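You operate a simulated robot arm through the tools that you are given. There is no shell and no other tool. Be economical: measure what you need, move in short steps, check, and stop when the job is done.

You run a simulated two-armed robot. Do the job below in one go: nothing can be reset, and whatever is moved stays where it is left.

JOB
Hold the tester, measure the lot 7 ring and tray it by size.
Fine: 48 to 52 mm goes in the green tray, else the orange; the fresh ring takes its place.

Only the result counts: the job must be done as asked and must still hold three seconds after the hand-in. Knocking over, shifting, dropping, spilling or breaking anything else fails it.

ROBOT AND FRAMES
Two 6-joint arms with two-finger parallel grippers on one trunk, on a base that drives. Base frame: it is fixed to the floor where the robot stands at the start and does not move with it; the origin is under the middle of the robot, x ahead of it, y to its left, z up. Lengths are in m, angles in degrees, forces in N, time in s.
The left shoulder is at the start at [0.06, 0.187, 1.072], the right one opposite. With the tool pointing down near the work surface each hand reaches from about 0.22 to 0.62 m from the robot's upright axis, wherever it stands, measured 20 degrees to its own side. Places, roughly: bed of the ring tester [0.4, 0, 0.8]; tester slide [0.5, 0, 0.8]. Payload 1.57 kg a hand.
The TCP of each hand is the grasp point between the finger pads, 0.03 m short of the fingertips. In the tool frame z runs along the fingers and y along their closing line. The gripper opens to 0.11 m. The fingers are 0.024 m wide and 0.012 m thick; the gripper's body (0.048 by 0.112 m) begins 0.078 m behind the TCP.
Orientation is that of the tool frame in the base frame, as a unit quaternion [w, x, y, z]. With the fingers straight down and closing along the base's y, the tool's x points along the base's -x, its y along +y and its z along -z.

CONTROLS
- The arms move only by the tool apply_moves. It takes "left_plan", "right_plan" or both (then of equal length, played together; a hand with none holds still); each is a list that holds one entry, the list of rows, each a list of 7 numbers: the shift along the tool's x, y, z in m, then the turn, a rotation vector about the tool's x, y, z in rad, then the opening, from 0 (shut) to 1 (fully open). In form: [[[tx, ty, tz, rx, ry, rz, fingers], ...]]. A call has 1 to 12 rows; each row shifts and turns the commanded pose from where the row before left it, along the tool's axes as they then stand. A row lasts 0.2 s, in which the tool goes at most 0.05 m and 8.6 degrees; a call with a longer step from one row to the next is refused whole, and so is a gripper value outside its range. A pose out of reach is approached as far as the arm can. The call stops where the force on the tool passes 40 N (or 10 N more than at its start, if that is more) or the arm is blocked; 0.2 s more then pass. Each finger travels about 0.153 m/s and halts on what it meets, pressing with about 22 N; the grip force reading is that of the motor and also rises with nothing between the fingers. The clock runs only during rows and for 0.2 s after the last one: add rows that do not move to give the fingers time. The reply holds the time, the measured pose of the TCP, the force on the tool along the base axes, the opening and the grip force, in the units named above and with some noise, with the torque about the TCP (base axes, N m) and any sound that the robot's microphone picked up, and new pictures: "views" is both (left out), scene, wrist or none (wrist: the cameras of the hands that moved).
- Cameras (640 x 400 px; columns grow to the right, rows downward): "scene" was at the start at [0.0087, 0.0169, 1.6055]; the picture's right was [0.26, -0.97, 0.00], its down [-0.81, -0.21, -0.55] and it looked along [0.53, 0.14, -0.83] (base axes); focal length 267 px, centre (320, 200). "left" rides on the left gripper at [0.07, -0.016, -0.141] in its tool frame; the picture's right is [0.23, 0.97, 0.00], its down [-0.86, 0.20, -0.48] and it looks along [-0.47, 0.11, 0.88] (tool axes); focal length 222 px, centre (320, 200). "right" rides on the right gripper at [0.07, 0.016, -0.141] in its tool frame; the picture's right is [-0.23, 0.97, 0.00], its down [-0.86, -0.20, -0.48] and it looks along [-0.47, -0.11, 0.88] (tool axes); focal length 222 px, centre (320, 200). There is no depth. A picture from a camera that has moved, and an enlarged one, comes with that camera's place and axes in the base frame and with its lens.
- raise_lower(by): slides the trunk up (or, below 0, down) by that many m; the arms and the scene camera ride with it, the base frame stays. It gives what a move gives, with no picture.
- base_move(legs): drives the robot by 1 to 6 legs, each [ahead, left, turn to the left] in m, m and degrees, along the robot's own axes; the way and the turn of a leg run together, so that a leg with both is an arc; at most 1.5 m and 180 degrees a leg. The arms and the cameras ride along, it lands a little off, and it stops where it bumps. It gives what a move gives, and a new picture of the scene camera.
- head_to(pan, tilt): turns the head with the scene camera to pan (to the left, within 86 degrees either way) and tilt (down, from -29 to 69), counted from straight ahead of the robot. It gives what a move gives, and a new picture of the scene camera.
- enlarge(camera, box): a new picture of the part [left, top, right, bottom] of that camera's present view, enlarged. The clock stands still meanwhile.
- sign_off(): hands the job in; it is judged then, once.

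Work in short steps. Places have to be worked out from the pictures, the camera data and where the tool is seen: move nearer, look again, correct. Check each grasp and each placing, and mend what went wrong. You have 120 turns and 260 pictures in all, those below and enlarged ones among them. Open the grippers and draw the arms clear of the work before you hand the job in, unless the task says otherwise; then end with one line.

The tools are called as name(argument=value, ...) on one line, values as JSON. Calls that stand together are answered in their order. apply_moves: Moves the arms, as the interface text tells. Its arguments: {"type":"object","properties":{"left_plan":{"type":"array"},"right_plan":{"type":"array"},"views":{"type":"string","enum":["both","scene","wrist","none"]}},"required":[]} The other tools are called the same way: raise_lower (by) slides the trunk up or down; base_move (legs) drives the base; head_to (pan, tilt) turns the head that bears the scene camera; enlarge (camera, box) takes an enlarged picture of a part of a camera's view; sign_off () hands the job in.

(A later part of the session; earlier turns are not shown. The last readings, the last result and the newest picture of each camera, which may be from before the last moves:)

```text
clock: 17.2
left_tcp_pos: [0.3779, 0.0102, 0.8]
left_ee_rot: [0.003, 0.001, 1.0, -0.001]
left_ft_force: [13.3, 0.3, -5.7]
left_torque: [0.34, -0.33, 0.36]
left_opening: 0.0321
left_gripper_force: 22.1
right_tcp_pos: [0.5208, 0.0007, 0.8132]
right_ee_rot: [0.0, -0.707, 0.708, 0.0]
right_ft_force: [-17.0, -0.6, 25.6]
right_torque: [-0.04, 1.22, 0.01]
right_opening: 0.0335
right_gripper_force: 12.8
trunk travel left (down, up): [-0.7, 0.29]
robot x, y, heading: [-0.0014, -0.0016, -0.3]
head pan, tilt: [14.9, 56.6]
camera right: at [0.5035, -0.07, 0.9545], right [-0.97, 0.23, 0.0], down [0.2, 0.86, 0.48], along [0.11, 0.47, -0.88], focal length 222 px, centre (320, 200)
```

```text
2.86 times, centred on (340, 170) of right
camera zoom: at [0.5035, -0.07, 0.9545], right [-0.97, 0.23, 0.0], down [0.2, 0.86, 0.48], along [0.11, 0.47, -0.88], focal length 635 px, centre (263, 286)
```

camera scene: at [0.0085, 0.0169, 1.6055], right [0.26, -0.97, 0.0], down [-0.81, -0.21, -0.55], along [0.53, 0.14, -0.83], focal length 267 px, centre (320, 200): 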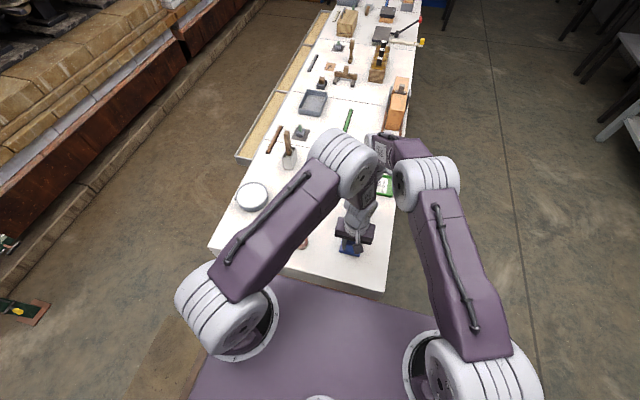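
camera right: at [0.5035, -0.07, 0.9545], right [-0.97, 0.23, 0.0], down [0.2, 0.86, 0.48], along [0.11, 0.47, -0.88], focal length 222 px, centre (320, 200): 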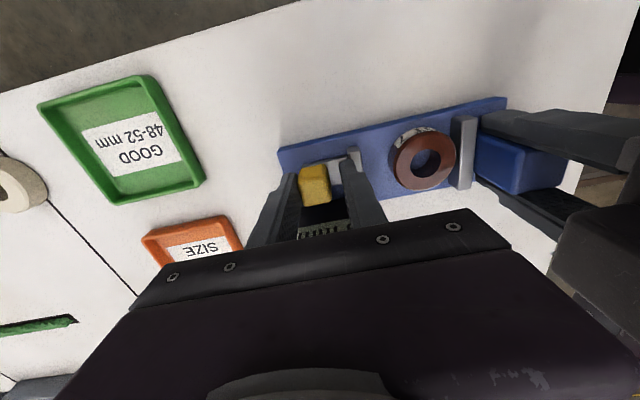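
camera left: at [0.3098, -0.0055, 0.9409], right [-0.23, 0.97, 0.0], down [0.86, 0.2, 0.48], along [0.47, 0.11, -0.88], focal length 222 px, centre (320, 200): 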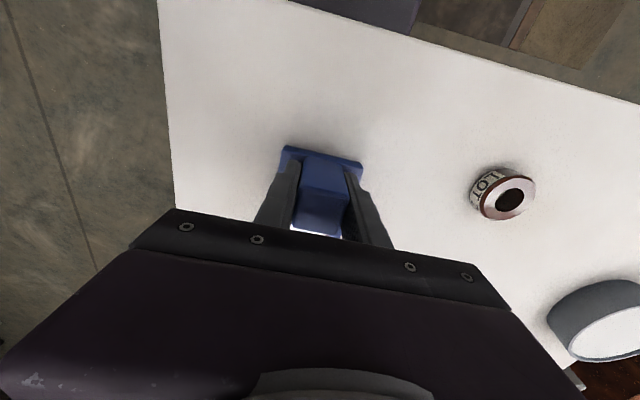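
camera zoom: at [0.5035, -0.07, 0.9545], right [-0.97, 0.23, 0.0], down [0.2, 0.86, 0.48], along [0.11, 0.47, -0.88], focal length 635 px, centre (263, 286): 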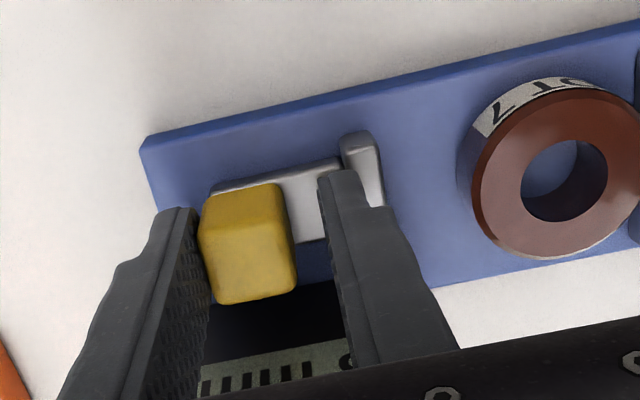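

The inner fingertip seems to be pressing on the jaw/stem (Fz 26 N). I open slightly, rise 8 mm, and close again.

apply_moves(right_plan=[[[0, 0, 0, 0, 0, 0, 0.4], [0, -0.001, -0.008, 0, 0, 0, 0.4], [0, 0, 0, 0, 0, 0, 0.3], [0, 0, 0, 0, 0, 0, 0.2], [0, 0, 0, 0, 0, 0, 0.12], [0, 0, 0, 0, 0, 0, 0.12]]], views="wrist")

enlarge(camera="right", box=[240, 100, 440, 240])

```text
clock: 18.6
left_tcp_pos: [0.3762, 0.0118, 0.8003]
left_ee_rot: [0.001, 0.0, 1.0, 0.0]
left_ft_force: [-6.3, -0.2, 16.8]
left_torque: [-0.14, 0.1, 0.0]
left_opening: 0.032
left_gripper_force: 22.1
right_tcp_pos: [0.5229, -0.0004, 0.8208]
right_ee_rot: [0.001, -0.707, 0.707, 0.0]
right_ft_force: [0.6, -0.6, 0.3]
right_torque: [0.07, 0.01, -0.04]
right_opening: 0.0235
right_gripper_force: 21.9
trunk travel left (down, up): [-0.7, 0.29]
robot x, y, heading: [-0.0014, 0.0037, 0.2]
head pan, tilt: [14.9, 56.6]
camera right: at [0.5052, -0.0699, 0.9618], right [-0.97, 0.23, 0.0], down [0.2, 0.86, 0.48], along [0.11, 0.47, -0.88], focal length 222 px, centre (320, 200)
```

right: 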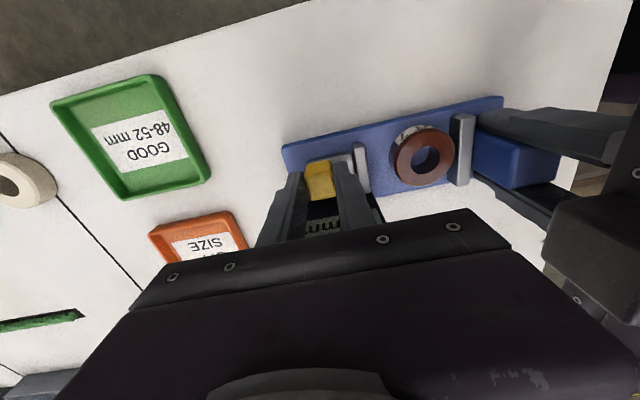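

```text
2.86 times, centred on (340, 170) of right
camera zoom: at [0.5052, -0.0699, 0.9618], right [-0.97, 0.23, 0.0], down [0.2, 0.86, 0.48], along [0.11, 0.47, -0.88], focal length 635 px, centre (263, 286)
```

zoom: 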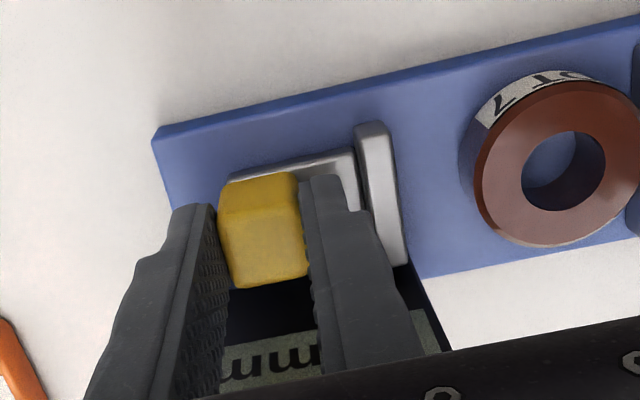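

Knob gripped at 23.5 mm. I push the slide 20 mm toward the anvil in small rows.

apply_moves(right_plan=[[[0, 0.005, 0, 0, 0, 0, 0.12], [0, 0.005, 0, 0, 0, 0, 0.12], [0, 0.005, 0, 0, 0, 0, 0.12], [0, 0.005, 0, 0, 0, 0, 0.12]]], views="wrist")

```text
clock: 19.6
left_tcp_pos: [0.3788, 0.0108, 0.7989]
left_ee_rot: [0.001, 0.0, 1.0, 0.001]
left_ft_force: [-5.6, -2.8, 8.5]
left_torque: [-0.01, 0.64, -0.21]
left_opening: 0.0317
left_gripper_force: 21.8
right_tcp_pos: [0.5025, -0.0008, 0.8198]
right_ee_rot: [0.0, -0.707, 0.707, 0.001]
right_ft_force: [0.4, 3.3, 0.2]
right_torque: [0.42, -0.17, 0.05]
right_opening: 0.0234
right_gripper_force: 21.9
trunk travel left (down, up): [-0.7, 0.29]
robot x, y, heading: [0.0002, 0.0002, 0.0]
head pan, tilt: [14.9, 56.6]
camera right: at [0.4855, -0.07, 0.962], right [-0.97, 0.23, 0.0], down [0.2, 0.86, 0.48], along [0.11, 0.47, -0.88], focal length 222 px, centre (320, 200)
```

right: 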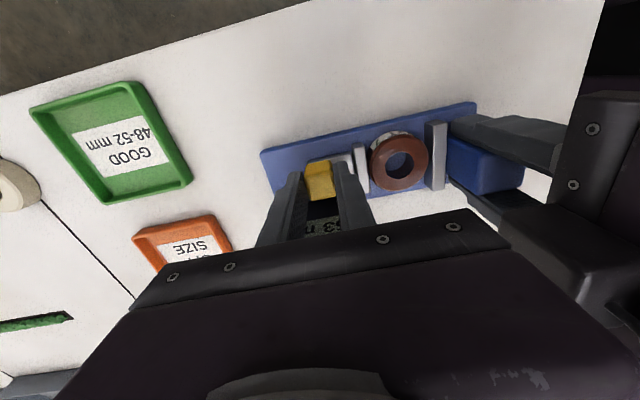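

Slide moves freely, jaw nearly at the ring. I continue in 1.5 mm steps until force rises.

apply_moves(right_plan=[[[0, 0.0015, 0, 0, 0, 0, 0.12], [0, 0.0015, 0, 0, 0, 0, 0.12], [0, 0.001, 0, 0, 0, 0, 0.12], [0, 0.001, 0, 0, 0, 0, 0.12], [0, 0.001, 0, 0, 0, 0, 0.12]]], views="wrist")

enlarge(camera="right", box=[260, 110, 460, 240])

```text
clock: 20.8
left_tcp_pos: [0.3785, 0.011, 0.7996]
left_ee_rot: [-0.001, 0.0, 1.0, 0.001]
left_ft_force: [-11.3, 3.9, 14.1]
left_torque: [-0.14, -0.25, 0.62]
left_opening: 0.032
left_gripper_force: 22.1
right_tcp_pos: [0.4977, 0.0013, 0.8205]
right_ee_rot: [-0.002, 0.707, -0.707, 0.0]
right_ft_force: [14.5, -4.5, -1.2]
right_torque: [-0.6, -0.35, 0.08]
right_opening: 0.0234
right_gripper_force: 22.1
trunk travel left (down, up): [-0.7, 0.29]
robot x, y, heading: [-0.0, -0.0021, 0.2]
head pan, tilt: [14.9, 56.6]
camera right: at [0.4814, -0.0693, 0.962], right [-0.97, 0.23, 0.0], down [0.2, 0.85, 0.48], along [0.11, 0.47, -0.88], focal length 222 px, centre (320, 200)
```

right: 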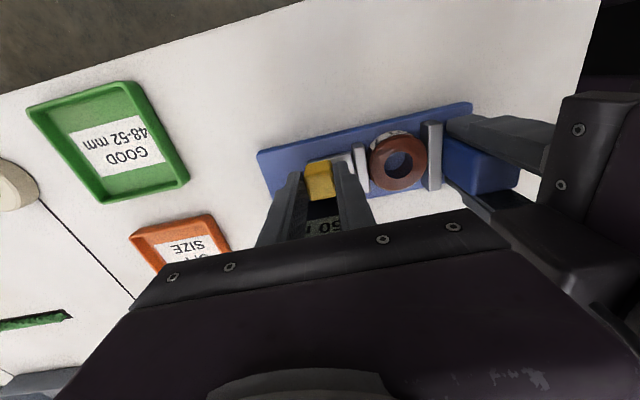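

```text
3.08 times, centred on (360, 175) of right
camera zoom: at [0.4814, -0.0693, 0.962], right [-0.97, 0.23, 0.0], down [0.2, 0.85, 0.48], along [0.11, 0.47, -0.88], focal length 684 px, centre (197, 277)
```

zoom: 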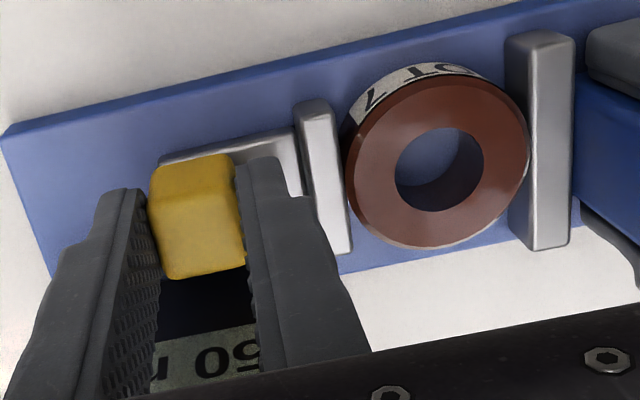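

The display shows about 50 mm with 14.5 N on the slide. I push 1 mm more to confirm it is seated and read again.

apply_moves(right_plan=[[[0, 0.001, 0, 0, 0, 0, 0.12], [0, 0, 0, 0, 0, 0, 0.12]]], views="none")

enlarge(camera="right", box=[290, 200, 390, 250])

```text
clock: 21.4
left_tcp_pos: [0.3786, 0.0107, 0.7998]
left_ee_rot: [-0.003, 0.0, 1.0, 0.001]
left_ft_force: [-16.6, 3.3, 9.0]
left_torque: [-0.28, 0.04, 0.52]
left_opening: 0.0319
left_gripper_force: 21.9
right_tcp_pos: [0.4972, 0.0024, 0.8204]
right_ee_rot: [-0.003, 0.707, -0.707, 0.002]
right_ft_force: [23.6, -5.0, 5.0]
right_torque: [-0.27, -0.5, 0.06]
right_opening: 0.0234
right_gripper_force: 21.7
trunk travel left (down, up): [-0.7, 0.29]
robot x, y, heading: [-0.0025, 0.0002, 0.5]
head pan, tilt: [14.9, 56.6]
```

```text
6.40 times, centred on (340, 225) of right
camera zoom: at [0.48, -0.0692, 0.9616], right [-0.97, 0.23, 0.0], down [0.2, 0.85, 0.48], along [0.11, 0.47, -0.88], focal length 1422 px, centre (192, 40)
```

zoom: 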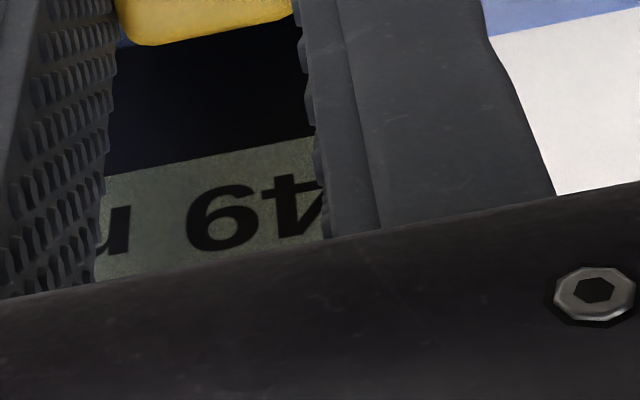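

Reads 49 mm, matching the grip width: green tray. I draw the slide back to open.

apply_moves(right_plan=[[[0, -0.004, 0, 0, 0, 0, 0.12], [0, -0.006, 0, 0, 0, 0, 0.12], [0, -0.007, 0, 0, 0, 0, 0.12], [0, -0.007, 0, 0, 0, 0, 0.12], [0, -0.0025, 0, 0, 0, 0, 0.12], [0, 0, 0, 0, 0, 0, 0.12]]], views="wrist")

enlarge(camera="right", box=[260, 110, 460, 240])

```text
clock: 22.8
left_tcp_pos: [0.3785, 0.0106, 0.7998]
left_ee_rot: [0.001, 0.0, 1.0, 0.0]
left_ft_force: [3.5, 2.6, 1.2]
left_torque: [0.16, -0.72, 0.44]
left_opening: 0.0324
left_gripper_force: 22.0
right_tcp_pos: [0.5206, 0.0009, 0.8191]
right_ee_rot: [0.0, -0.707, 0.707, 0.0]
right_ft_force: [-1.8, -2.1, 0.0]
right_torque: [-0.4, -0.14, -0.04]
right_opening: 0.0235
right_gripper_force: 21.7
trunk travel left (down, up): [-0.7, 0.29]
robot x, y, heading: [0.0049, -0.0034, -0.1]
head pan, tilt: [14.9, 56.6]
camera right: at [0.5044, -0.0691, 0.9611], right [-0.97, 0.23, 0.0], down [0.2, 0.86, 0.48], along [0.11, 0.47, -0.88], focal length 222 px, centre (320, 200)
```

right: 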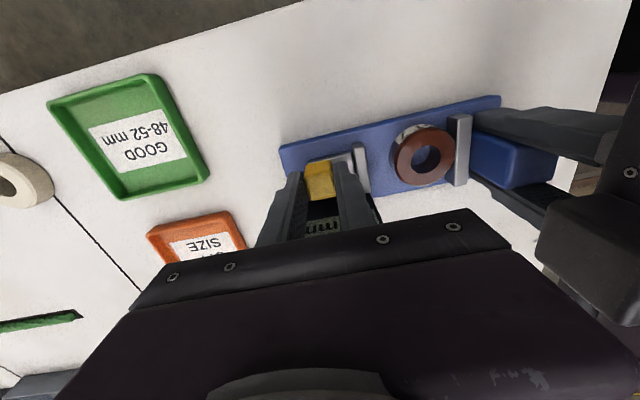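

```text
3.08 times, centred on (360, 175) of right
camera zoom: at [0.5044, -0.0691, 0.9611], right [-0.97, 0.23, 0.0], down [0.2, 0.86, 0.48], along [0.11, 0.47, -0.88], focal length 684 px, centre (197, 277)
```

zoom: 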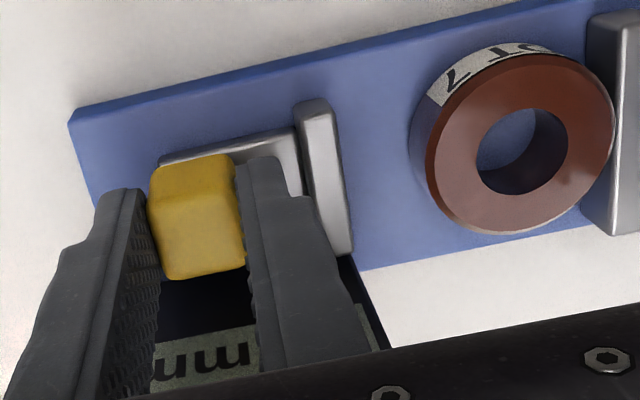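

Slide back to 75 side. I open the right hand, lift and withdraw it to the right.

apply_moves(right_plan=[[[0, 0, 0, 0, 0, 0, 0.25], [0, 0, 0, 0, 0, 0, 0.4], [0, 0, -0.03, 0, 0, 0, 0.4], [0, 0, -0.05, 0, 0, 0, 0.4], [0, 0, -0.05, 0, 0, 0, 0.4], [0.05, 0, -0.01, 0, 0, 0, 0.4], [0.05, 0, -0.01, 0, 0, 0, 0.4], [0.05, 0.02, -0.01, 0, 0, 0, 0.4], [0.05, 0.02, 0, 0, 0, 0, 0.4], [0, 0, 0, 0, 0, 0, 0.4]]], views="both")

```text
refused: row 6 steps farther than a row can; nothing moved
```

The step was slightly too long; I repeat with smaller steps.

apply_moves(right_plan=[[[0, 0, 0, 0, 0, 0, 0.25], [0, 0, 0, 0, 0, 0, 0.4], [0, 0, -0.03, 0, 0, 0, 0.4], [0, 0, -0.048, 0, 0, 0, 0.4], [0, 0, -0.048, 0, 0, 0, 0.4], [0.045, 0, -0.01, 0, 0, 0, 0.4], [0.045, 0, -0.01, 0, 0, 0, 0.4], [0.045, 0.015, -0.01, 0, 0, 0, 0.4], [0.045, 0.015, 0, 0, 0, 0, 0.4], [0, 0, 0, 0, 0, 0, 0.4]]], views="both")

```text
clock: 25.0
left_tcp_pos: [0.3788, 0.0112, 0.7981]
left_ee_rot: [0.0, 0.0, 1.0, 0.001]
left_ft_force: [-1.0, -0.6, 0.0]
left_torque: [0.1, 0.33, 0.05]
left_opening: 0.0319
left_gripper_force: 22.2
right_tcp_pos: [0.4909, -0.1786, 0.9742]
right_ee_rot: [-0.001, -0.707, 0.707, 0.0]
right_ft_force: [-0.5, -0.3, 0.6]
right_torque: [-0.03, -0.01, 0.02]
right_opening: 0.0439
right_gripper_force: 0.0
trunk travel left (down, up): [-0.7, 0.29]
robot x, y, heading: [0.0017, -0.0008, 0.1]
head pan, tilt: [14.9, 56.6]
camera scene: at [0.0088, 0.0172, 1.6055], right [0.26, -0.97, 0.0], down [-0.81, -0.21, -0.55], along [0.53, 0.14, -0.83], focal length 267 px, centre (320, 200)
camera right: at [0.4743, -0.2495, 1.1158], right [-0.97, 0.23, 0.0], down [0.2, 0.86, 0.48], along [0.11, 0.47, -0.88], focal length 222 px, centre (320, 200)
```

scene: 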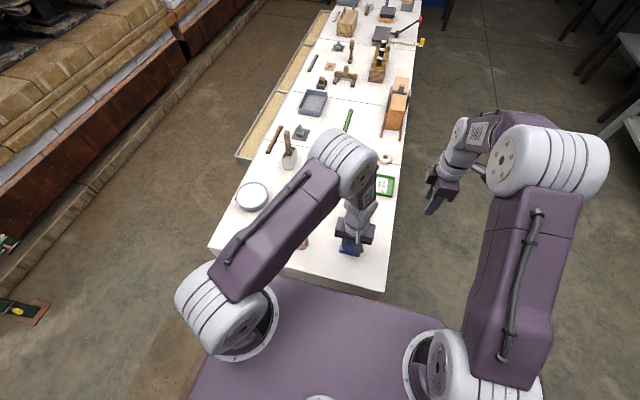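
right: 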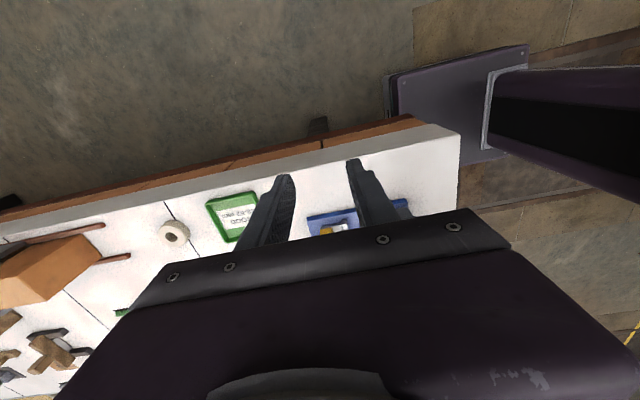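

Right hand is clear. I release the left from the block and rise, then look at the ring.

apply_moves(left_plan=[[[0, 0, 0, 0, 0, 0, 0.5], [0, 0, 0, 0, 0, 0, 0.7], [0, 0, -0.04, 0, 0, 0, 0.7], [0, 0, -0.045, 0, 0, 0, 0.8], [-0.045, -0.005, 0, 0, 0, 0, 0.9], [0, 0, 0, 0, 0, 0, 0.9]]], views="wrist")

enlarge(camera="left", box=[256, 60, 416, 240])

```text
clock: 26.4
left_tcp_pos: [0.4261, 0.0081, 0.8869]
left_ee_rot: [0.002, 0.001, 1.0, 0.001]
left_ft_force: [0.3, 0.0, 0.8]
left_torque: [0.01, 0.0, 0.0]
left_opening: 0.0989
left_gripper_force: 0.0
right_tcp_pos: [0.4904, -0.1781, 0.976]
right_ee_rot: [0.0, 0.707, -0.707, 0.001]
right_ft_force: [0.1, -0.5, -0.1]
right_torque: [0.0, -0.04, 0.01]
right_opening: 0.0439
right_gripper_force: 0.1
trunk travel left (down, up): [-0.7, 0.29]
robot x, y, heading: [0.0001, -0.0004, 0.3]
head pan, tilt: [14.9, 56.6]
camera left: at [0.3574, -0.0084, 1.0279], right [-0.23, 0.97, 0.0], down [0.85, 0.2, 0.48], along [0.47, 0.11, -0.88], focal length 222 px, centre (320, 200)
```

left: 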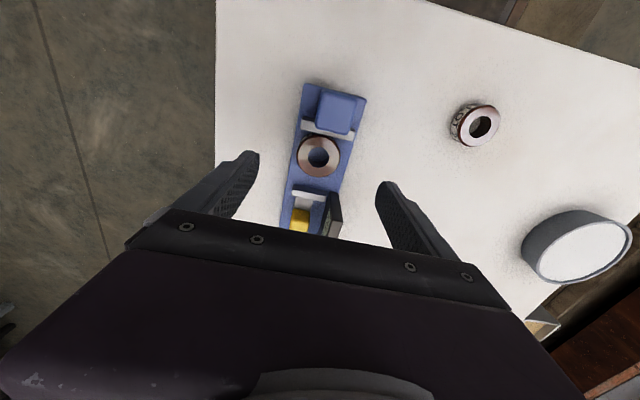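

```text
2.22 times, centred on (336, 150) of left
camera zoom: at [0.3574, -0.0084, 1.0279], right [-0.23, 0.97, 0.0], down [0.85, 0.2, 0.48], along [0.47, 0.11, -0.88], focal length 494 px, centre (284, 311)
```

zoom: 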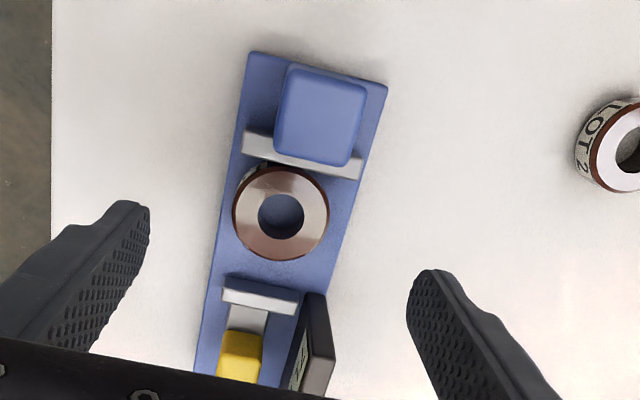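

Ring at about (0.433, 0.007). I correct and lower to just above the bed, then grip.

apply_moves(left_plan=[[[-0.006, -0.001, 0.04, 0, 0, 0, 0.85], [0, 0, 0.035, 0, 0, 0, 0.8], [0, 0, 0, 0, 0, 0, 0.8]]], views="wrist")

enlarge(camera="left", box=[240, 100, 400, 240])

```text
clock: 27.2
left_tcp_pos: [0.4328, 0.0059, 0.8108]
left_ee_rot: [0.001, 0.0, 1.0, 0.0]
left_ft_force: [0.4, 0.5, -0.2]
left_torque: [0.02, 0.04, 0.01]
left_opening: 0.0882
left_gripper_force: 0.0
right_tcp_pos: [0.49, -0.1787, 0.9742]
right_ee_rot: [0.0, 0.707, -0.707, 0.001]
right_ft_force: [-0.2, -0.6, -0.3]
right_torque: [-0.02, -0.01, -0.01]
right_opening: 0.0442
right_gripper_force: 0.0
trunk travel left (down, up): [-0.7, 0.29]
robot x, y, heading: [0.0022, -0.0005, -0.1]
head pan, tilt: [14.9, 56.6]
camera left: at [0.3631, -0.0107, 0.9522], right [-0.23, 0.97, 0.0], down [0.85, 0.2, 0.48], along [0.47, 0.11, -0.88], focal length 222 px, centre (320, 200)
```

left: 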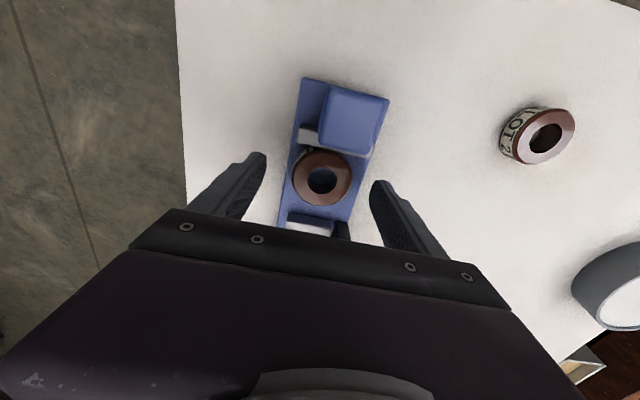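

```text
2.86 times, centred on (320, 170) of left
camera zoom: at [0.3631, -0.0107, 0.9522], right [-0.23, 0.97, 0.0], down [0.85, 0.2, 0.48], along [0.47, 0.11, -0.88], focal length 635 px, centre (320, 286)
```

zoom: 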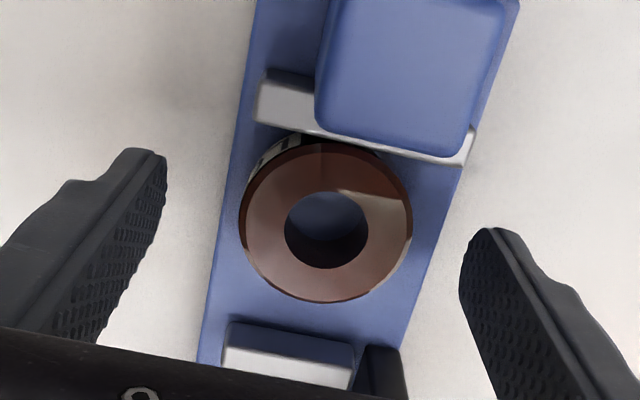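

Centred within 1.5 mm; adjust, lower and close on the ring.

apply_moves(left_plan=[[[0, 0.0015, 0.012, 0, 0, 0, 0.7], [0, 0, 0, 0, 0, 0, 0.55], [0, 0, 0, 0, 0, 0, 0.45], [0, 0, 0, 0, 0, 0, 0.3], [0, 0, 0, 0, 0, 0, 0.3], [0, 0, -0.02, 0, 0, 0, 0.3], [0, 0, -0.04, 0, 0, 0, 0.3], [0, 0, 0, 0, 0, 0, 0.3]]], views="wrist")

```text
clock: 29.0
left_tcp_pos: [0.4296, 0.0068, 0.8576]
left_ee_rot: [0.0, 0.0, 1.0, 0.0]
left_ft_force: [-0.3, 0.4, -0.3]
left_torque: [-0.02, 0.01, 0.0]
left_opening: 0.049
left_gripper_force: 22.3
right_tcp_pos: [0.4922, -0.1796, 0.974]
right_ee_rot: [0.0, -0.707, 0.708, 0.0]
right_ft_force: [-0.8, -0.5, -0.5]
right_torque: [0.02, 0.03, 0.02]
right_opening: 0.044
right_gripper_force: 0.0
trunk travel left (down, up): [-0.7, 0.29]
robot x, y, heading: [0.0002, -0.0027, -0.1]
head pan, tilt: [14.9, 56.6]
camera left: at [0.3613, -0.01, 1.0], right [-0.23, 0.97, 0.0], down [0.86, 0.2, 0.48], along [0.47, 0.11, -0.88], focal length 222 px, centre (320, 200)
```

left: 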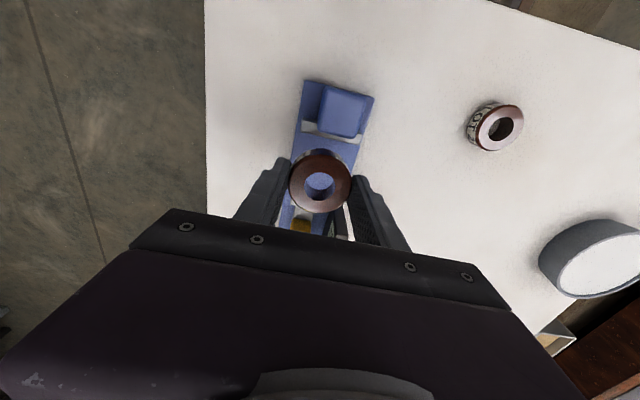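

Ring lifted (49 mm grip). I raise both hands to travel height.

apply_moves(left_plan=[[[0, 0, -0.045, 0, 0, 0, 0.3], [0, 0.025, -0.035, 0, 0, 0, 0.3], [0, 0.027, -0.035, 0, 0, 0, 0.3], [0, 0.027, -0.035, 0, 0, 0, 0.3], [0, 0.027, -0.035, 0, 0, 0, 0.3], [0, 0.027, -0.035, 0, 0, 0, 0.3], [0, 0.027, -0.03, 0, 0, 0, 0.3], [0, 0.02, 0, 0, 0, 0, 0.3]]], right_plan=[[[0, 0.01, -0.02, 0, 0, 0, 0.4], [0.01, 0.01, -0.02, 0, 0, 0, 0.4], [0.01, 0.01, -0.02, 0, 0, 0, 0.4], [0.01, 0.01, -0.02, 0, 0, 0, 0.4], [0.01, 0.01, -0.02, 0, 0, 0, 0.4], [0.01, 0.01, -0.02, 0, 0, 0, 0.4], [0, 0.01, -0.02, 0, 0, 0, 0.4], [0, 0, 0, 0, 0, 0, 0.4]]], views="none")

head_to(pan=-75, tilt=45)

head_to(pan=-35, tilt=45)

```text
clock: 30.8
left_tcp_pos: [0.4327, 0.1868, 1.1057]
left_ee_rot: [-0.001, 0.0, 1.0, 0.0]
left_ft_force: [-0.5, -0.3, -0.2]
left_torque: [-0.03, -0.02, -0.01]
left_opening: 0.049
left_gripper_force: 21.6
right_tcp_pos: [0.4219, -0.2307, 1.1173]
right_ee_rot: [0.0, 0.707, -0.707, 0.0]
right_ft_force: [-0.9, 0.6, -0.2]
right_torque: [0.01, 0.0, -0.02]
right_opening: 0.0443
right_gripper_force: 0.1
trunk travel left (down, up): [-0.7, 0.29]
robot x, y, heading: [0.0014, 0.0012, -0.0]
head pan, tilt: [14.9, 56.6]
```

```text
clock: 32.5
left_tcp_pos: [0.4313, 0.186, 1.1058]
left_ee_rot: [-0.001, 0.0, 1.0, 0.0]
left_ft_force: [-0.2, 0.2, -1.2]
left_torque: [0.0, 0.01, 0.03]
left_opening: 0.049
left_gripper_force: 22.2
right_tcp_pos: [0.4215, -0.2315, 1.1167]
right_ee_rot: [0.001, -0.707, 0.707, 0.0]
right_ft_force: [0.1, 0.6, 0.2]
right_torque: [0.0, -0.02, -0.02]
right_opening: 0.0442
right_gripper_force: 0.0
trunk travel left (down, up): [-0.7, 0.29]
robot x, y, heading: [-0.0019, -0.0036, 0.1]
head pan, tilt: [-75.0, 45.0]
camera scene: at [-0.0381, -0.0797, 1.6209], right [-0.97, -0.26, 0.0], down [-0.18, 0.68, -0.71], along [0.18, -0.68, -0.71], focal length 267 px, centre (320, 200)
```

scene: 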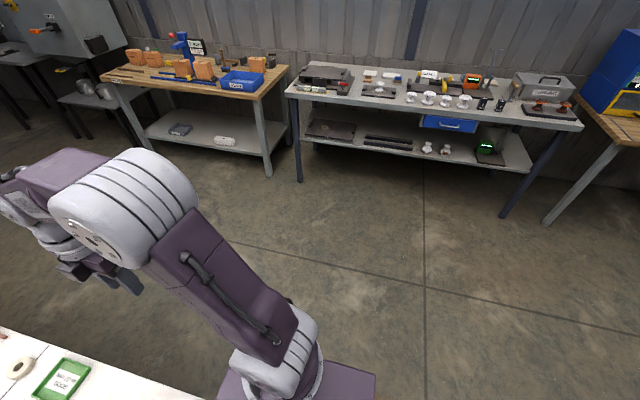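

```text
clock: 33.5
left_tcp_pos: [0.4301, 0.1854, 1.106]
left_ee_rot: [0.0, 0.001, 1.0, 0.0]
left_ft_force: [0.0, 0.4, -1.0]
left_torque: [0.02, 0.01, -0.04]
left_opening: 0.0488
left_gripper_force: 21.8
right_tcp_pos: [0.4212, -0.231, 1.118]
right_ee_rot: [0.0, -0.706, 0.708, 0.0]
right_ft_force: [-0.7, -0.8, -0.1]
right_torque: [-0.02, 0.01, 0.01]
right_opening: 0.044
right_gripper_force: 0.1
trunk travel left (down, up): [-0.7, 0.29]
robot x, y, heading: [-0.001, 0.0027, 0.2]
head pan, tilt: [-35.0, 45.0]
camera scene: at [0.0072, -0.0479, 1.6209], right [-0.57, -0.82, 0.0], down [-0.58, 0.41, -0.71], along [0.58, -0.41, -0.71], focal length 267 px, centre (320, 200)
```

scene: 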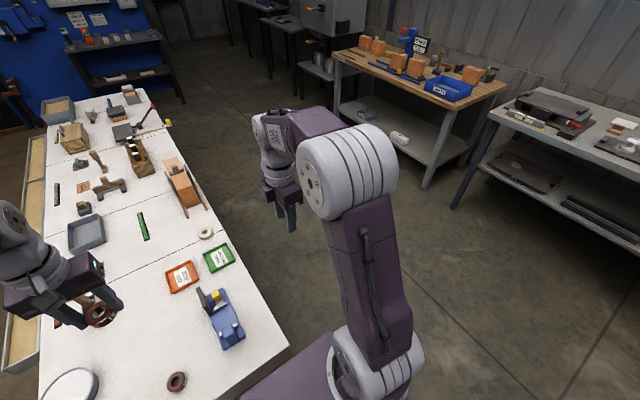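

The corridor to the right is clear to about y=-1.8. I back off slightly, strafe right, drive ahead and turn to face the table from its right side.

base_move(legs=[[-0.07, 0, 0], [0, -0.78, 0], [0.92, 0, 0], [0, 0, 90]])

head_to(pan=15, tilt=50)

```text
clock: 46.5
left_tcp_pos: [0.6611, -0.3298, 1.1063]
left_ee_rot: [0.0, 0.712, -0.702, 0.001]
left_ft_force: [0.7, 0.5, -0.1]
left_torque: [-0.02, 0.0, 0.01]
left_opening: 0.0492
left_gripper_force: 22.4
right_tcp_pos: [1.0781, -0.3337, 1.1158]
right_ee_rot: [0.0, 1.0, 0.007, -0.001]
right_ft_force: [-0.2, -0.6, 0.1]
right_torque: [0.0, 0.0, 0.03]
right_opening: 0.0439
right_gripper_force: 0.0
trunk travel left (down, up): [-0.7, 0.29]
robot x, y, heading: [0.8525, -0.7603, 91.0]
head pan, tilt: [-35.0, 45.0]
camera scene: at [0.8993, -0.7516, 1.6209], right [0.83, -0.56, 0.0], down [-0.4, -0.59, -0.71], along [0.4, 0.59, -0.71], focal length 267 px, centre (320, 200)
```

scene: 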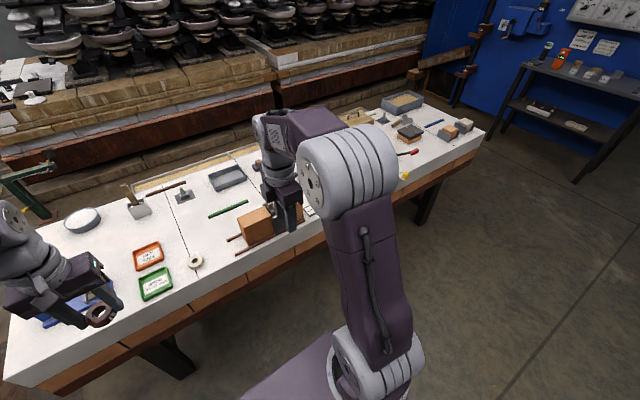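

```text
clock: 47.7
left_tcp_pos: [0.6604, -0.3283, 1.1061]
left_ee_rot: [0.0, 0.712, -0.702, 0.001]
left_ft_force: [0.2, -0.3, -0.6]
left_torque: [0.04, 0.01, -0.01]
left_opening: 0.0489
left_gripper_force: 21.8
right_tcp_pos: [1.077, -0.3326, 1.1166]
right_ee_rot: [0.0, 1.0, 0.006, 0.0]
right_ft_force: [0.7, 0.5, 0.1]
right_torque: [-0.01, -0.04, -0.02]
right_opening: 0.0438
right_gripper_force: 0.1
trunk travel left (down, up): [-0.7, 0.29]
robot x, y, heading: [0.8525, -0.7579, 90.8]
head pan, tilt: [15.0, 50.0]
camera scene: at [0.8326, -0.7448, 1.614], right [0.96, 0.27, 0.0], down [0.21, -0.74, -0.64], along [-0.18, 0.62, -0.77], focal length 267 px, centre (320, 200)
```

scene: 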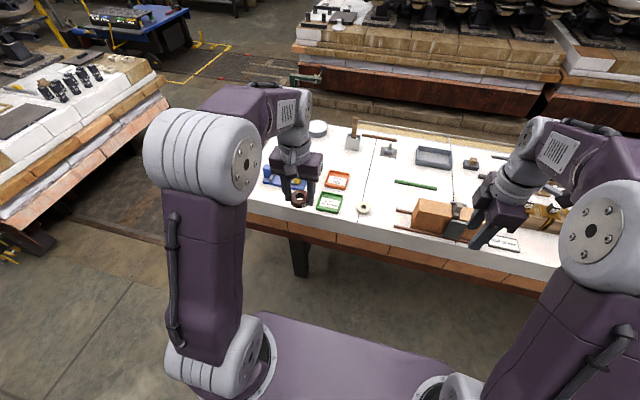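

Facing the table from its right side. I drive ahead 0.35 m to bring trays and fresh ring into left-hand reach.

base_move(legs=[[0.35, 0, -0.8]])

```text
clock: 50.0
left_tcp_pos: [0.6622, 0.0369, 1.1065]
left_ee_rot: [0.0, 0.708, -0.706, 0.0]
left_ft_force: [0.9, 0.0, -1.0]
left_torque: [-0.02, -0.03, 0.02]
left_opening: 0.049
left_gripper_force: 22.0
right_tcp_pos: [1.0798, 0.0285, 1.1162]
right_ee_rot: [0.0, 1.0, 0.002, 0.0]
right_ft_force: [-0.8, 0.4, 0.0]
right_torque: [0.02, 0.01, -0.01]
right_opening: 0.0438
right_gripper_force: 0.2
trunk travel left (down, up): [-0.7, 0.29]
robot x, y, heading: [0.8512, -0.3992, 90.4]
head pan, tilt: [15.0, 50.0]
camera scene: at [0.8294, -0.3811, 1.614], right [0.96, 0.26, 0.0], down [0.2, -0.74, -0.64], along [-0.17, 0.62, -0.77], focal length 267 px, centre (320, 200)
```

scene: 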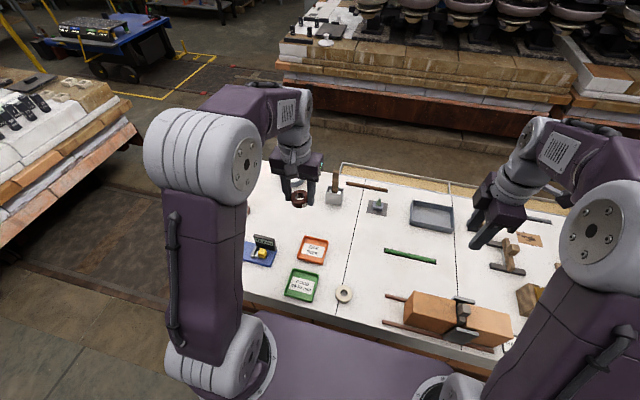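

Green tray at about (0.676, -0.057), fresh ring at (0.817, -0.054). I bring the ring above the green tray.

apply_moves(left_plan=[[[0.03, -0.005, 0.03, 0, 0, 0, 0.3], [0.03, -0.005, 0.035, 0, 0, 0, 0.3], [0.03, -0.005, 0.035, 0, 0, 0, 0.3], [0.005, 0, 0.045, 0, 0, 0, 0.3], [0, 0, 0, 0, 0, 0, 0.3]]])

```text
clock: 51.2
left_tcp_pos: [0.6762, -0.0554, 0.9613]
left_ee_rot: [0.0, 0.708, -0.706, 0.0]
left_ft_force: [0.3, -0.3, 0.1]
left_torque: [-0.03, -0.04, 0.01]
left_opening: 0.0491
left_gripper_force: 22.3
right_tcp_pos: [1.0779, 0.0294, 1.1177]
right_ee_rot: [0.0, 1.0, 0.002, 0.0]
right_ft_force: [0.6, -0.1, 0.1]
right_torque: [0.03, -0.04, 0.0]
right_opening: 0.0439
right_gripper_force: 0.1
trunk travel left (down, up): [-0.7, 0.29]
robot x, y, heading: [0.8506, -0.3954, 90.2]
head pan, tilt: [15.0, 50.0]
camera scene: at [0.8296, -0.3807, 1.614], right [0.96, 0.26, 0.0], down [0.2, -0.74, -0.64], along [-0.17, 0.62, -0.77], focal length 267 px, centre (320, 200)
camera left: at [0.6937, -0.1253, 1.103], right [-0.97, -0.23, 0.0], down [-0.2, 0.85, 0.48], along [-0.11, 0.47, -0.88], focal length 222 px, centre (320, 200)
```

scene: 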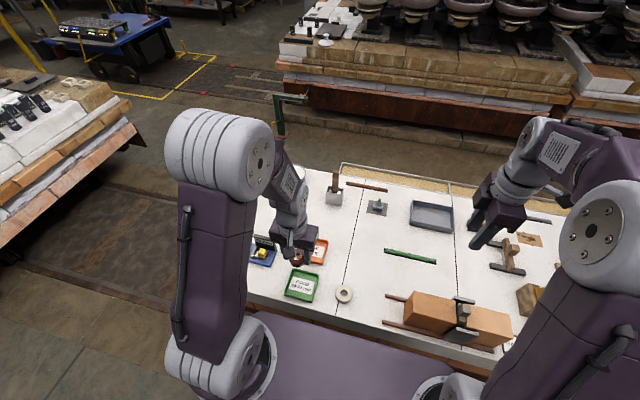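
left: 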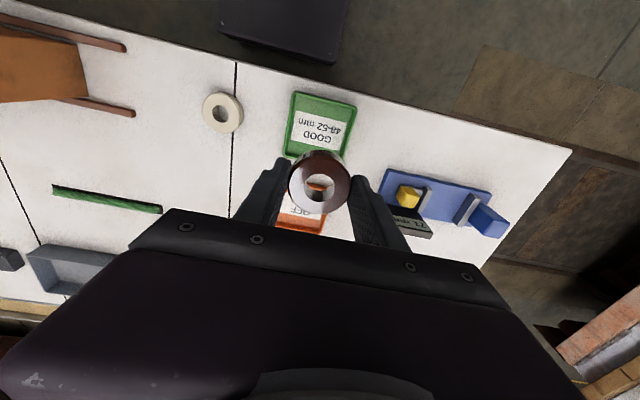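

Green tray centre refined to (0.682, -0.060). I shift and lower to just above the tray.

apply_moves(left_plan=[[[0.006, -0.006, 0.035, 0, 0, 0, 0.3], [0, 0, 0.045, 0, 0, 0, 0.3], [0, 0, 0.04, 0, 0, 0, 0.3], [0, 0, 0, 0, 0, 0, 0.3]]], views="wrist")

enlarge(camera="left", box=[220, 60, 420, 240])

```text
clock: 52.2
left_tcp_pos: [0.6822, -0.0645, 0.8411]
left_ee_rot: [0.0, 0.708, -0.706, -0.001]
left_ft_force: [0.8, 0.8, -0.2]
left_torque: [0.0, -0.02, 0.01]
left_opening: 0.0487
left_gripper_force: 22.2
right_tcp_pos: [1.0796, 0.0284, 1.1174]
right_ee_rot: [0.0, 1.0, 0.001, 0.001]
right_ft_force: [0.1, -0.5, 0.3]
right_torque: [0.01, 0.01, 0.02]
right_opening: 0.0441
right_gripper_force: 0.1
trunk travel left (down, up): [-0.7, 0.29]
robot x, y, heading: [0.8481, -0.3923, 90.3]
head pan, tilt: [15.0, 50.0]
camera left: at [0.7007, -0.1348, 0.9827], right [-0.97, -0.23, 0.0], down [-0.2, 0.85, 0.48], along [-0.11, 0.47, -0.88], focal length 222 px, centre (320, 200)
```

left: 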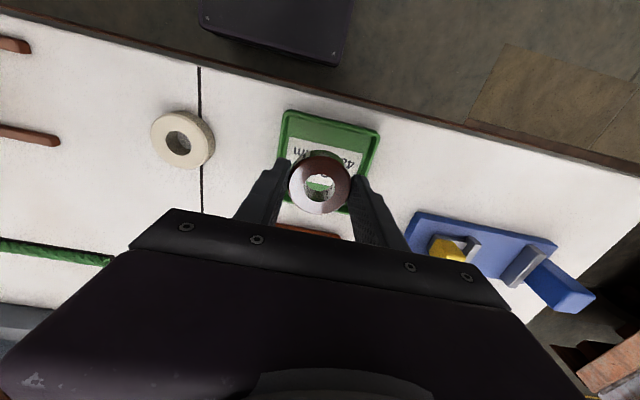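

```text
2.22 times, centred on (320, 150) of left
camera zoom: at [0.7007, -0.1348, 0.9827], right [-0.97, -0.23, 0.0], down [-0.2, 0.85, 0.48], along [-0.11, 0.47, -0.88], focal length 494 px, centre (320, 311)
```

zoom: 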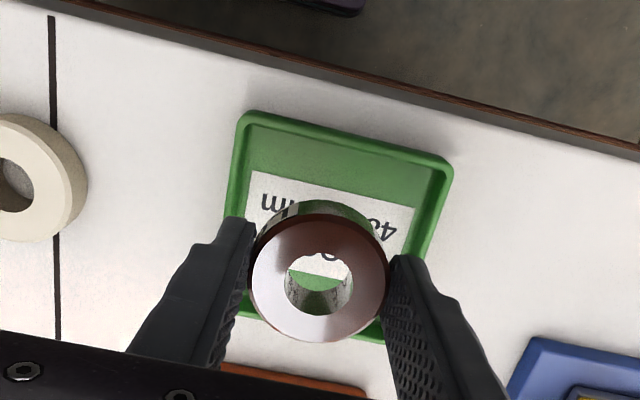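

Tray spans x 0.634–0.725, y -0.10–-0.007. I shift to its centre and lower in.

apply_moves(left_plan=[[[-0.0095, 0.0025, 0.01, 0, 0, 0, 0.3], [0, 0, 0.03, 0, 0, 0, 0.3], [0, 0, 0.008, 0, 0, 0, 0.3], [0, 0, 0.004, 0, 0, 0, 0.3]]], views="wrist")

```text
clock: 53.2
left_tcp_pos: [0.6814, -0.0536, 0.7889]
left_ee_rot: [0.0, 0.708, -0.706, 0.0]
left_ft_force: [-0.1, 0.2, -1.1]
left_torque: [0.01, 0.0, 0.0]
left_opening: 0.0488
left_gripper_force: 22.0
right_tcp_pos: [1.0789, 0.0284, 1.1183]
right_ee_rot: [0.0, 1.0, 0.002, 0.0]
right_ft_force: [-0.4, 0.2, -0.4]
right_torque: [0.01, 0.03, 0.01]
right_opening: 0.0441
right_gripper_force: 0.0
trunk travel left (down, up): [-0.7, 0.29]
robot x, y, heading: [0.8507, -0.392, 90.5]
head pan, tilt: [15.0, 50.0]
camera left: at [0.6978, -0.1241, 0.9316], right [-0.97, -0.23, 0.0], down [-0.2, 0.85, 0.48], along [-0.11, 0.47, -0.88], focal length 222 px, centre (320, 200)
```

left: 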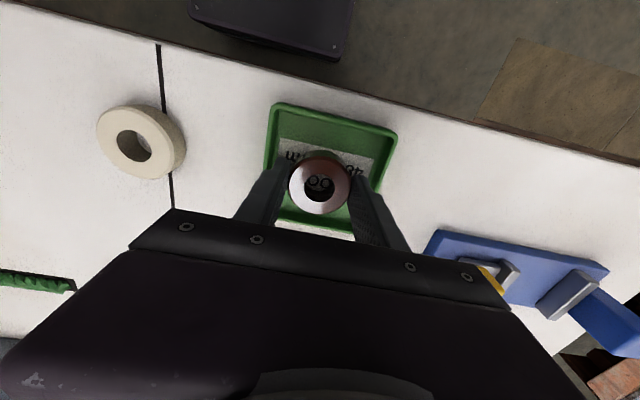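

Inside the tray, no contact yet; fine steps down.

apply_moves(left_plan=[[[0, 0, 0.002, 0, 0, 0, 0.3], [0, 0, 0.002, 0, 0, 0, 0.3], [0, 0, 0.001, 0, 0, 0, 0.3]]], views="none")

```text
clock: 54.0
left_tcp_pos: [0.6805, -0.053, 0.7846]
left_ee_rot: [-0.002, 0.708, -0.706, -0.001]
left_ft_force: [-0.9, 2.7, 17.0]
left_torque: [0.15, -0.01, 0.0]
left_opening: 0.0491
left_gripper_force: 22.3
right_tcp_pos: [1.0802, 0.0271, 1.1174]
right_ee_rot: [0.0, 1.0, 0.002, 0.0]
right_ft_force: [0.0, 0.1, 0.2]
right_torque: [0.0, 0.0, -0.01]
right_opening: 0.0438
right_gripper_force: 0.0
trunk travel left (down, up): [-0.7, 0.29]
robot x, y, heading: [0.8514, -0.3957, 90.3]
head pan, tilt: [15.0, 50.0]
```

Contact at 17 N. I ease 2 mm, open slightly (staying inside the tray walls) and lift out.

apply_moves(left_plan=[[[0, 0, -0.002, 0, 0, 0, 0.4], [0, 0, 0, 0, 0, 0, 0.52], [0, 0, 0, 0, 0, 0, 0.52], [0, 0, -0.03, 0, 0, 0, 0.52], [0, 0, -0.045, 0, 0, 0, 0.6], [0, 0, -0.045, 0, 0, 0, 0.8], [0, 0, 0, 0, 0, 0, 1]]], views="wrist")

enlarge(camera="left", box=[190, 60, 390, 220])

```text
clock: 55.6
left_tcp_pos: [0.682, -0.0529, 0.9059]
left_ee_rot: [0.0, 0.708, -0.706, 0.001]
left_ft_force: [-0.7, 0.4, 0.5]
left_torque: [0.0, 0.04, 0.01]
left_opening: 0.11
left_gripper_force: 0.2
right_tcp_pos: [1.0784, 0.0295, 1.1166]
right_ee_rot: [0.0, 1.0, 0.001, 0.0]
right_ft_force: [-0.2, 0.3, 0.6]
right_torque: [-0.03, 0.03, 0.04]
right_opening: 0.0442
right_gripper_force: 0.0
trunk travel left (down, up): [-0.7, 0.29]
robot x, y, heading: [0.8482, -0.3911, 90.1]
head pan, tilt: [15.0, 50.0]
camera left: at [0.6979, -0.1225, 1.0481], right [-0.97, -0.23, 0.0], down [-0.2, 0.85, 0.48], along [-0.11, 0.46, -0.88], focal length 222 px, centre (320, 200)
```

left: 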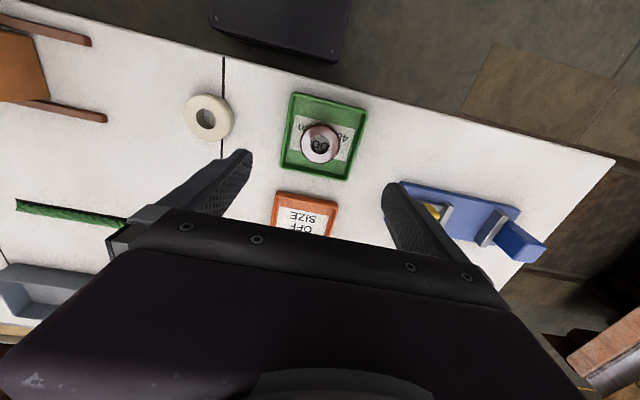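

```text
2.50 times, centred on (290, 140) of left
camera zoom: at [0.6979, -0.1225, 1.0481], right [-0.97, -0.23, 0.0], down [-0.2, 0.85, 0.48], along [-0.11, 0.46, -0.88], focal length 555 px, centre (395, 350)
```

zoom: 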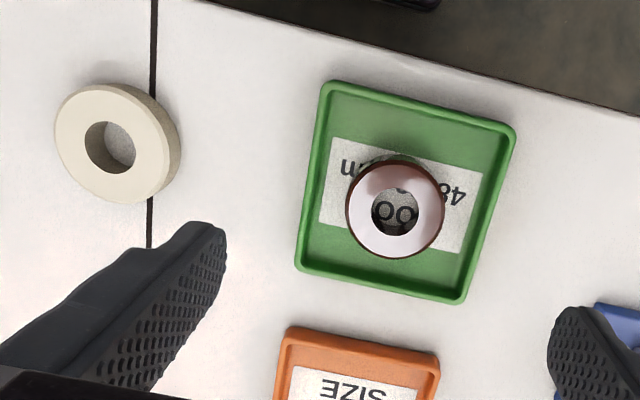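

Lot 7 lies flat in the green tray. Now over to the fresh ring at about (0.819, -0.055).

apply_moves(left_plan=[[[0.002, -0.046, 0, 0, 0, 0, 1], [0, -0.046, 0, 0, 0, 0, 1], [0, -0.045, 0.015, 0, 0, 0, 1], [0, 0, 0.035, 0, 0, 0, 1], [0, 0, 0, 0, 0, 0, 1]]], views="wrist")

enlarge(camera="left", box=[220, 100, 420, 240])

```text
clock: 56.8
left_tcp_pos: [0.8182, -0.056, 0.856]
left_ee_rot: [0.0, 0.708, -0.706, 0.0]
left_ft_force: [-0.1, 0.7, -0.4]
left_torque: [0.01, 0.0, -0.01]
left_opening: 0.1104
left_gripper_force: 0.1
right_tcp_pos: [1.0788, 0.0291, 1.1173]
right_ee_rot: [0.0, 1.0, 0.002, 0.0]
right_ft_force: [0.3, -0.2, -0.5]
right_torque: [0.04, 0.02, -0.03]
right_opening: 0.044
right_gripper_force: 0.0
trunk travel left (down, up): [-0.7, 0.29]
robot x, y, heading: [0.8482, -0.3938, 90.5]
head pan, tilt: [15.0, 50.0]
camera left: at [0.8355, -0.126, 0.9978], right [-0.97, -0.23, 0.0], down [-0.2, 0.85, 0.48], along [-0.11, 0.47, -0.88], focal length 222 px, centre (320, 200)
```

left: 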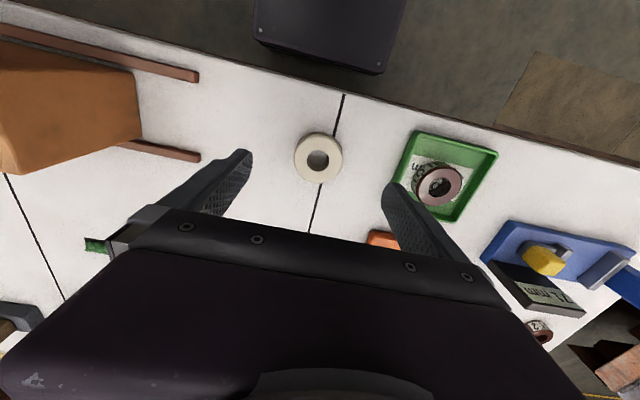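

```text
2.86 times, centred on (320, 170) of left
camera zoom: at [0.8355, -0.126, 0.9978], right [-0.97, -0.23, 0.0], down [-0.2, 0.85, 0.48], along [-0.11, 0.47, -0.88], focal length 635 px, centre (320, 286)
```

zoom: 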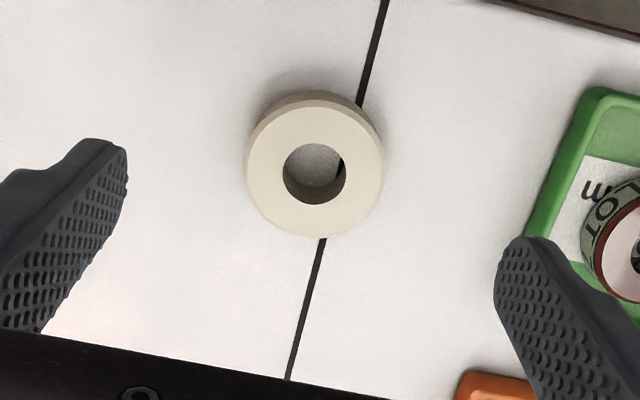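

Fresh ring at (0.820, -0.051), ~52 mm. I align and lower.

apply_moves(left_plan=[[[-0.005, -0.001, 0.02, 0, 0, 0, 0.9], [0, 0, 0.03, 0, 0, 0, 0.8], [0, 0, 0.024, 0, 0, 0, 0.75], [0, 0, 0, 0, 0, 0, 0.7]]], views="wrist")

enlarge(camera="left", box=[220, 100, 420, 240])

```text
clock: 57.8
left_tcp_pos: [0.8189, -0.0524, 0.7814]
left_ee_rot: [0.0, 0.709, -0.705, 0.0]
left_ft_force: [-0.5, 1.1, 0.1]
left_torque: [-0.04, 0.0, 0.01]
left_opening: 0.0773
left_gripper_force: 0.0
right_tcp_pos: [1.0796, 0.0287, 1.1167]
right_ee_rot: [0.0, 1.0, 0.002, 0.001]
right_ft_force: [0.1, -0.8, -0.3]
right_torque: [-0.04, 0.01, 0.0]
right_opening: 0.044
right_gripper_force: 0.1
trunk travel left (down, up): [-0.7, 0.29]
robot x, y, heading: [0.8475, -0.3924, 90.1]
head pan, tilt: [15.0, 50.0]
camera left: at [0.8363, -0.1217, 0.9229], right [-0.97, -0.23, 0.0], down [-0.2, 0.85, 0.48], along [-0.11, 0.47, -0.88], focal length 222 px, centre (320, 200)
```

left: 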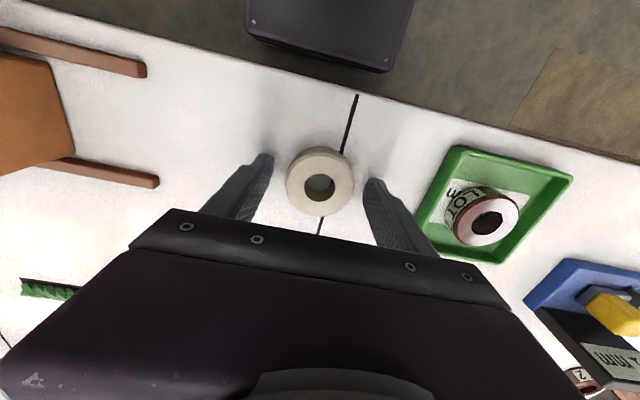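

```text
2.86 times, centred on (320, 170) of left
camera zoom: at [0.8363, -0.1217, 0.9229], right [-0.97, -0.23, 0.0], down [-0.2, 0.85, 0.48], along [-0.11, 0.47, -0.88], focal length 635 px, centre (320, 286)
```

zoom: 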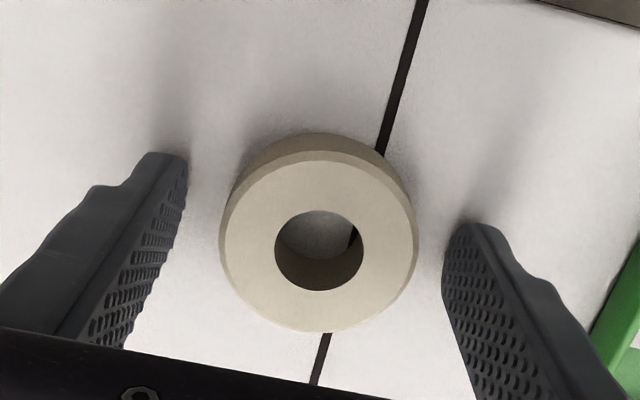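

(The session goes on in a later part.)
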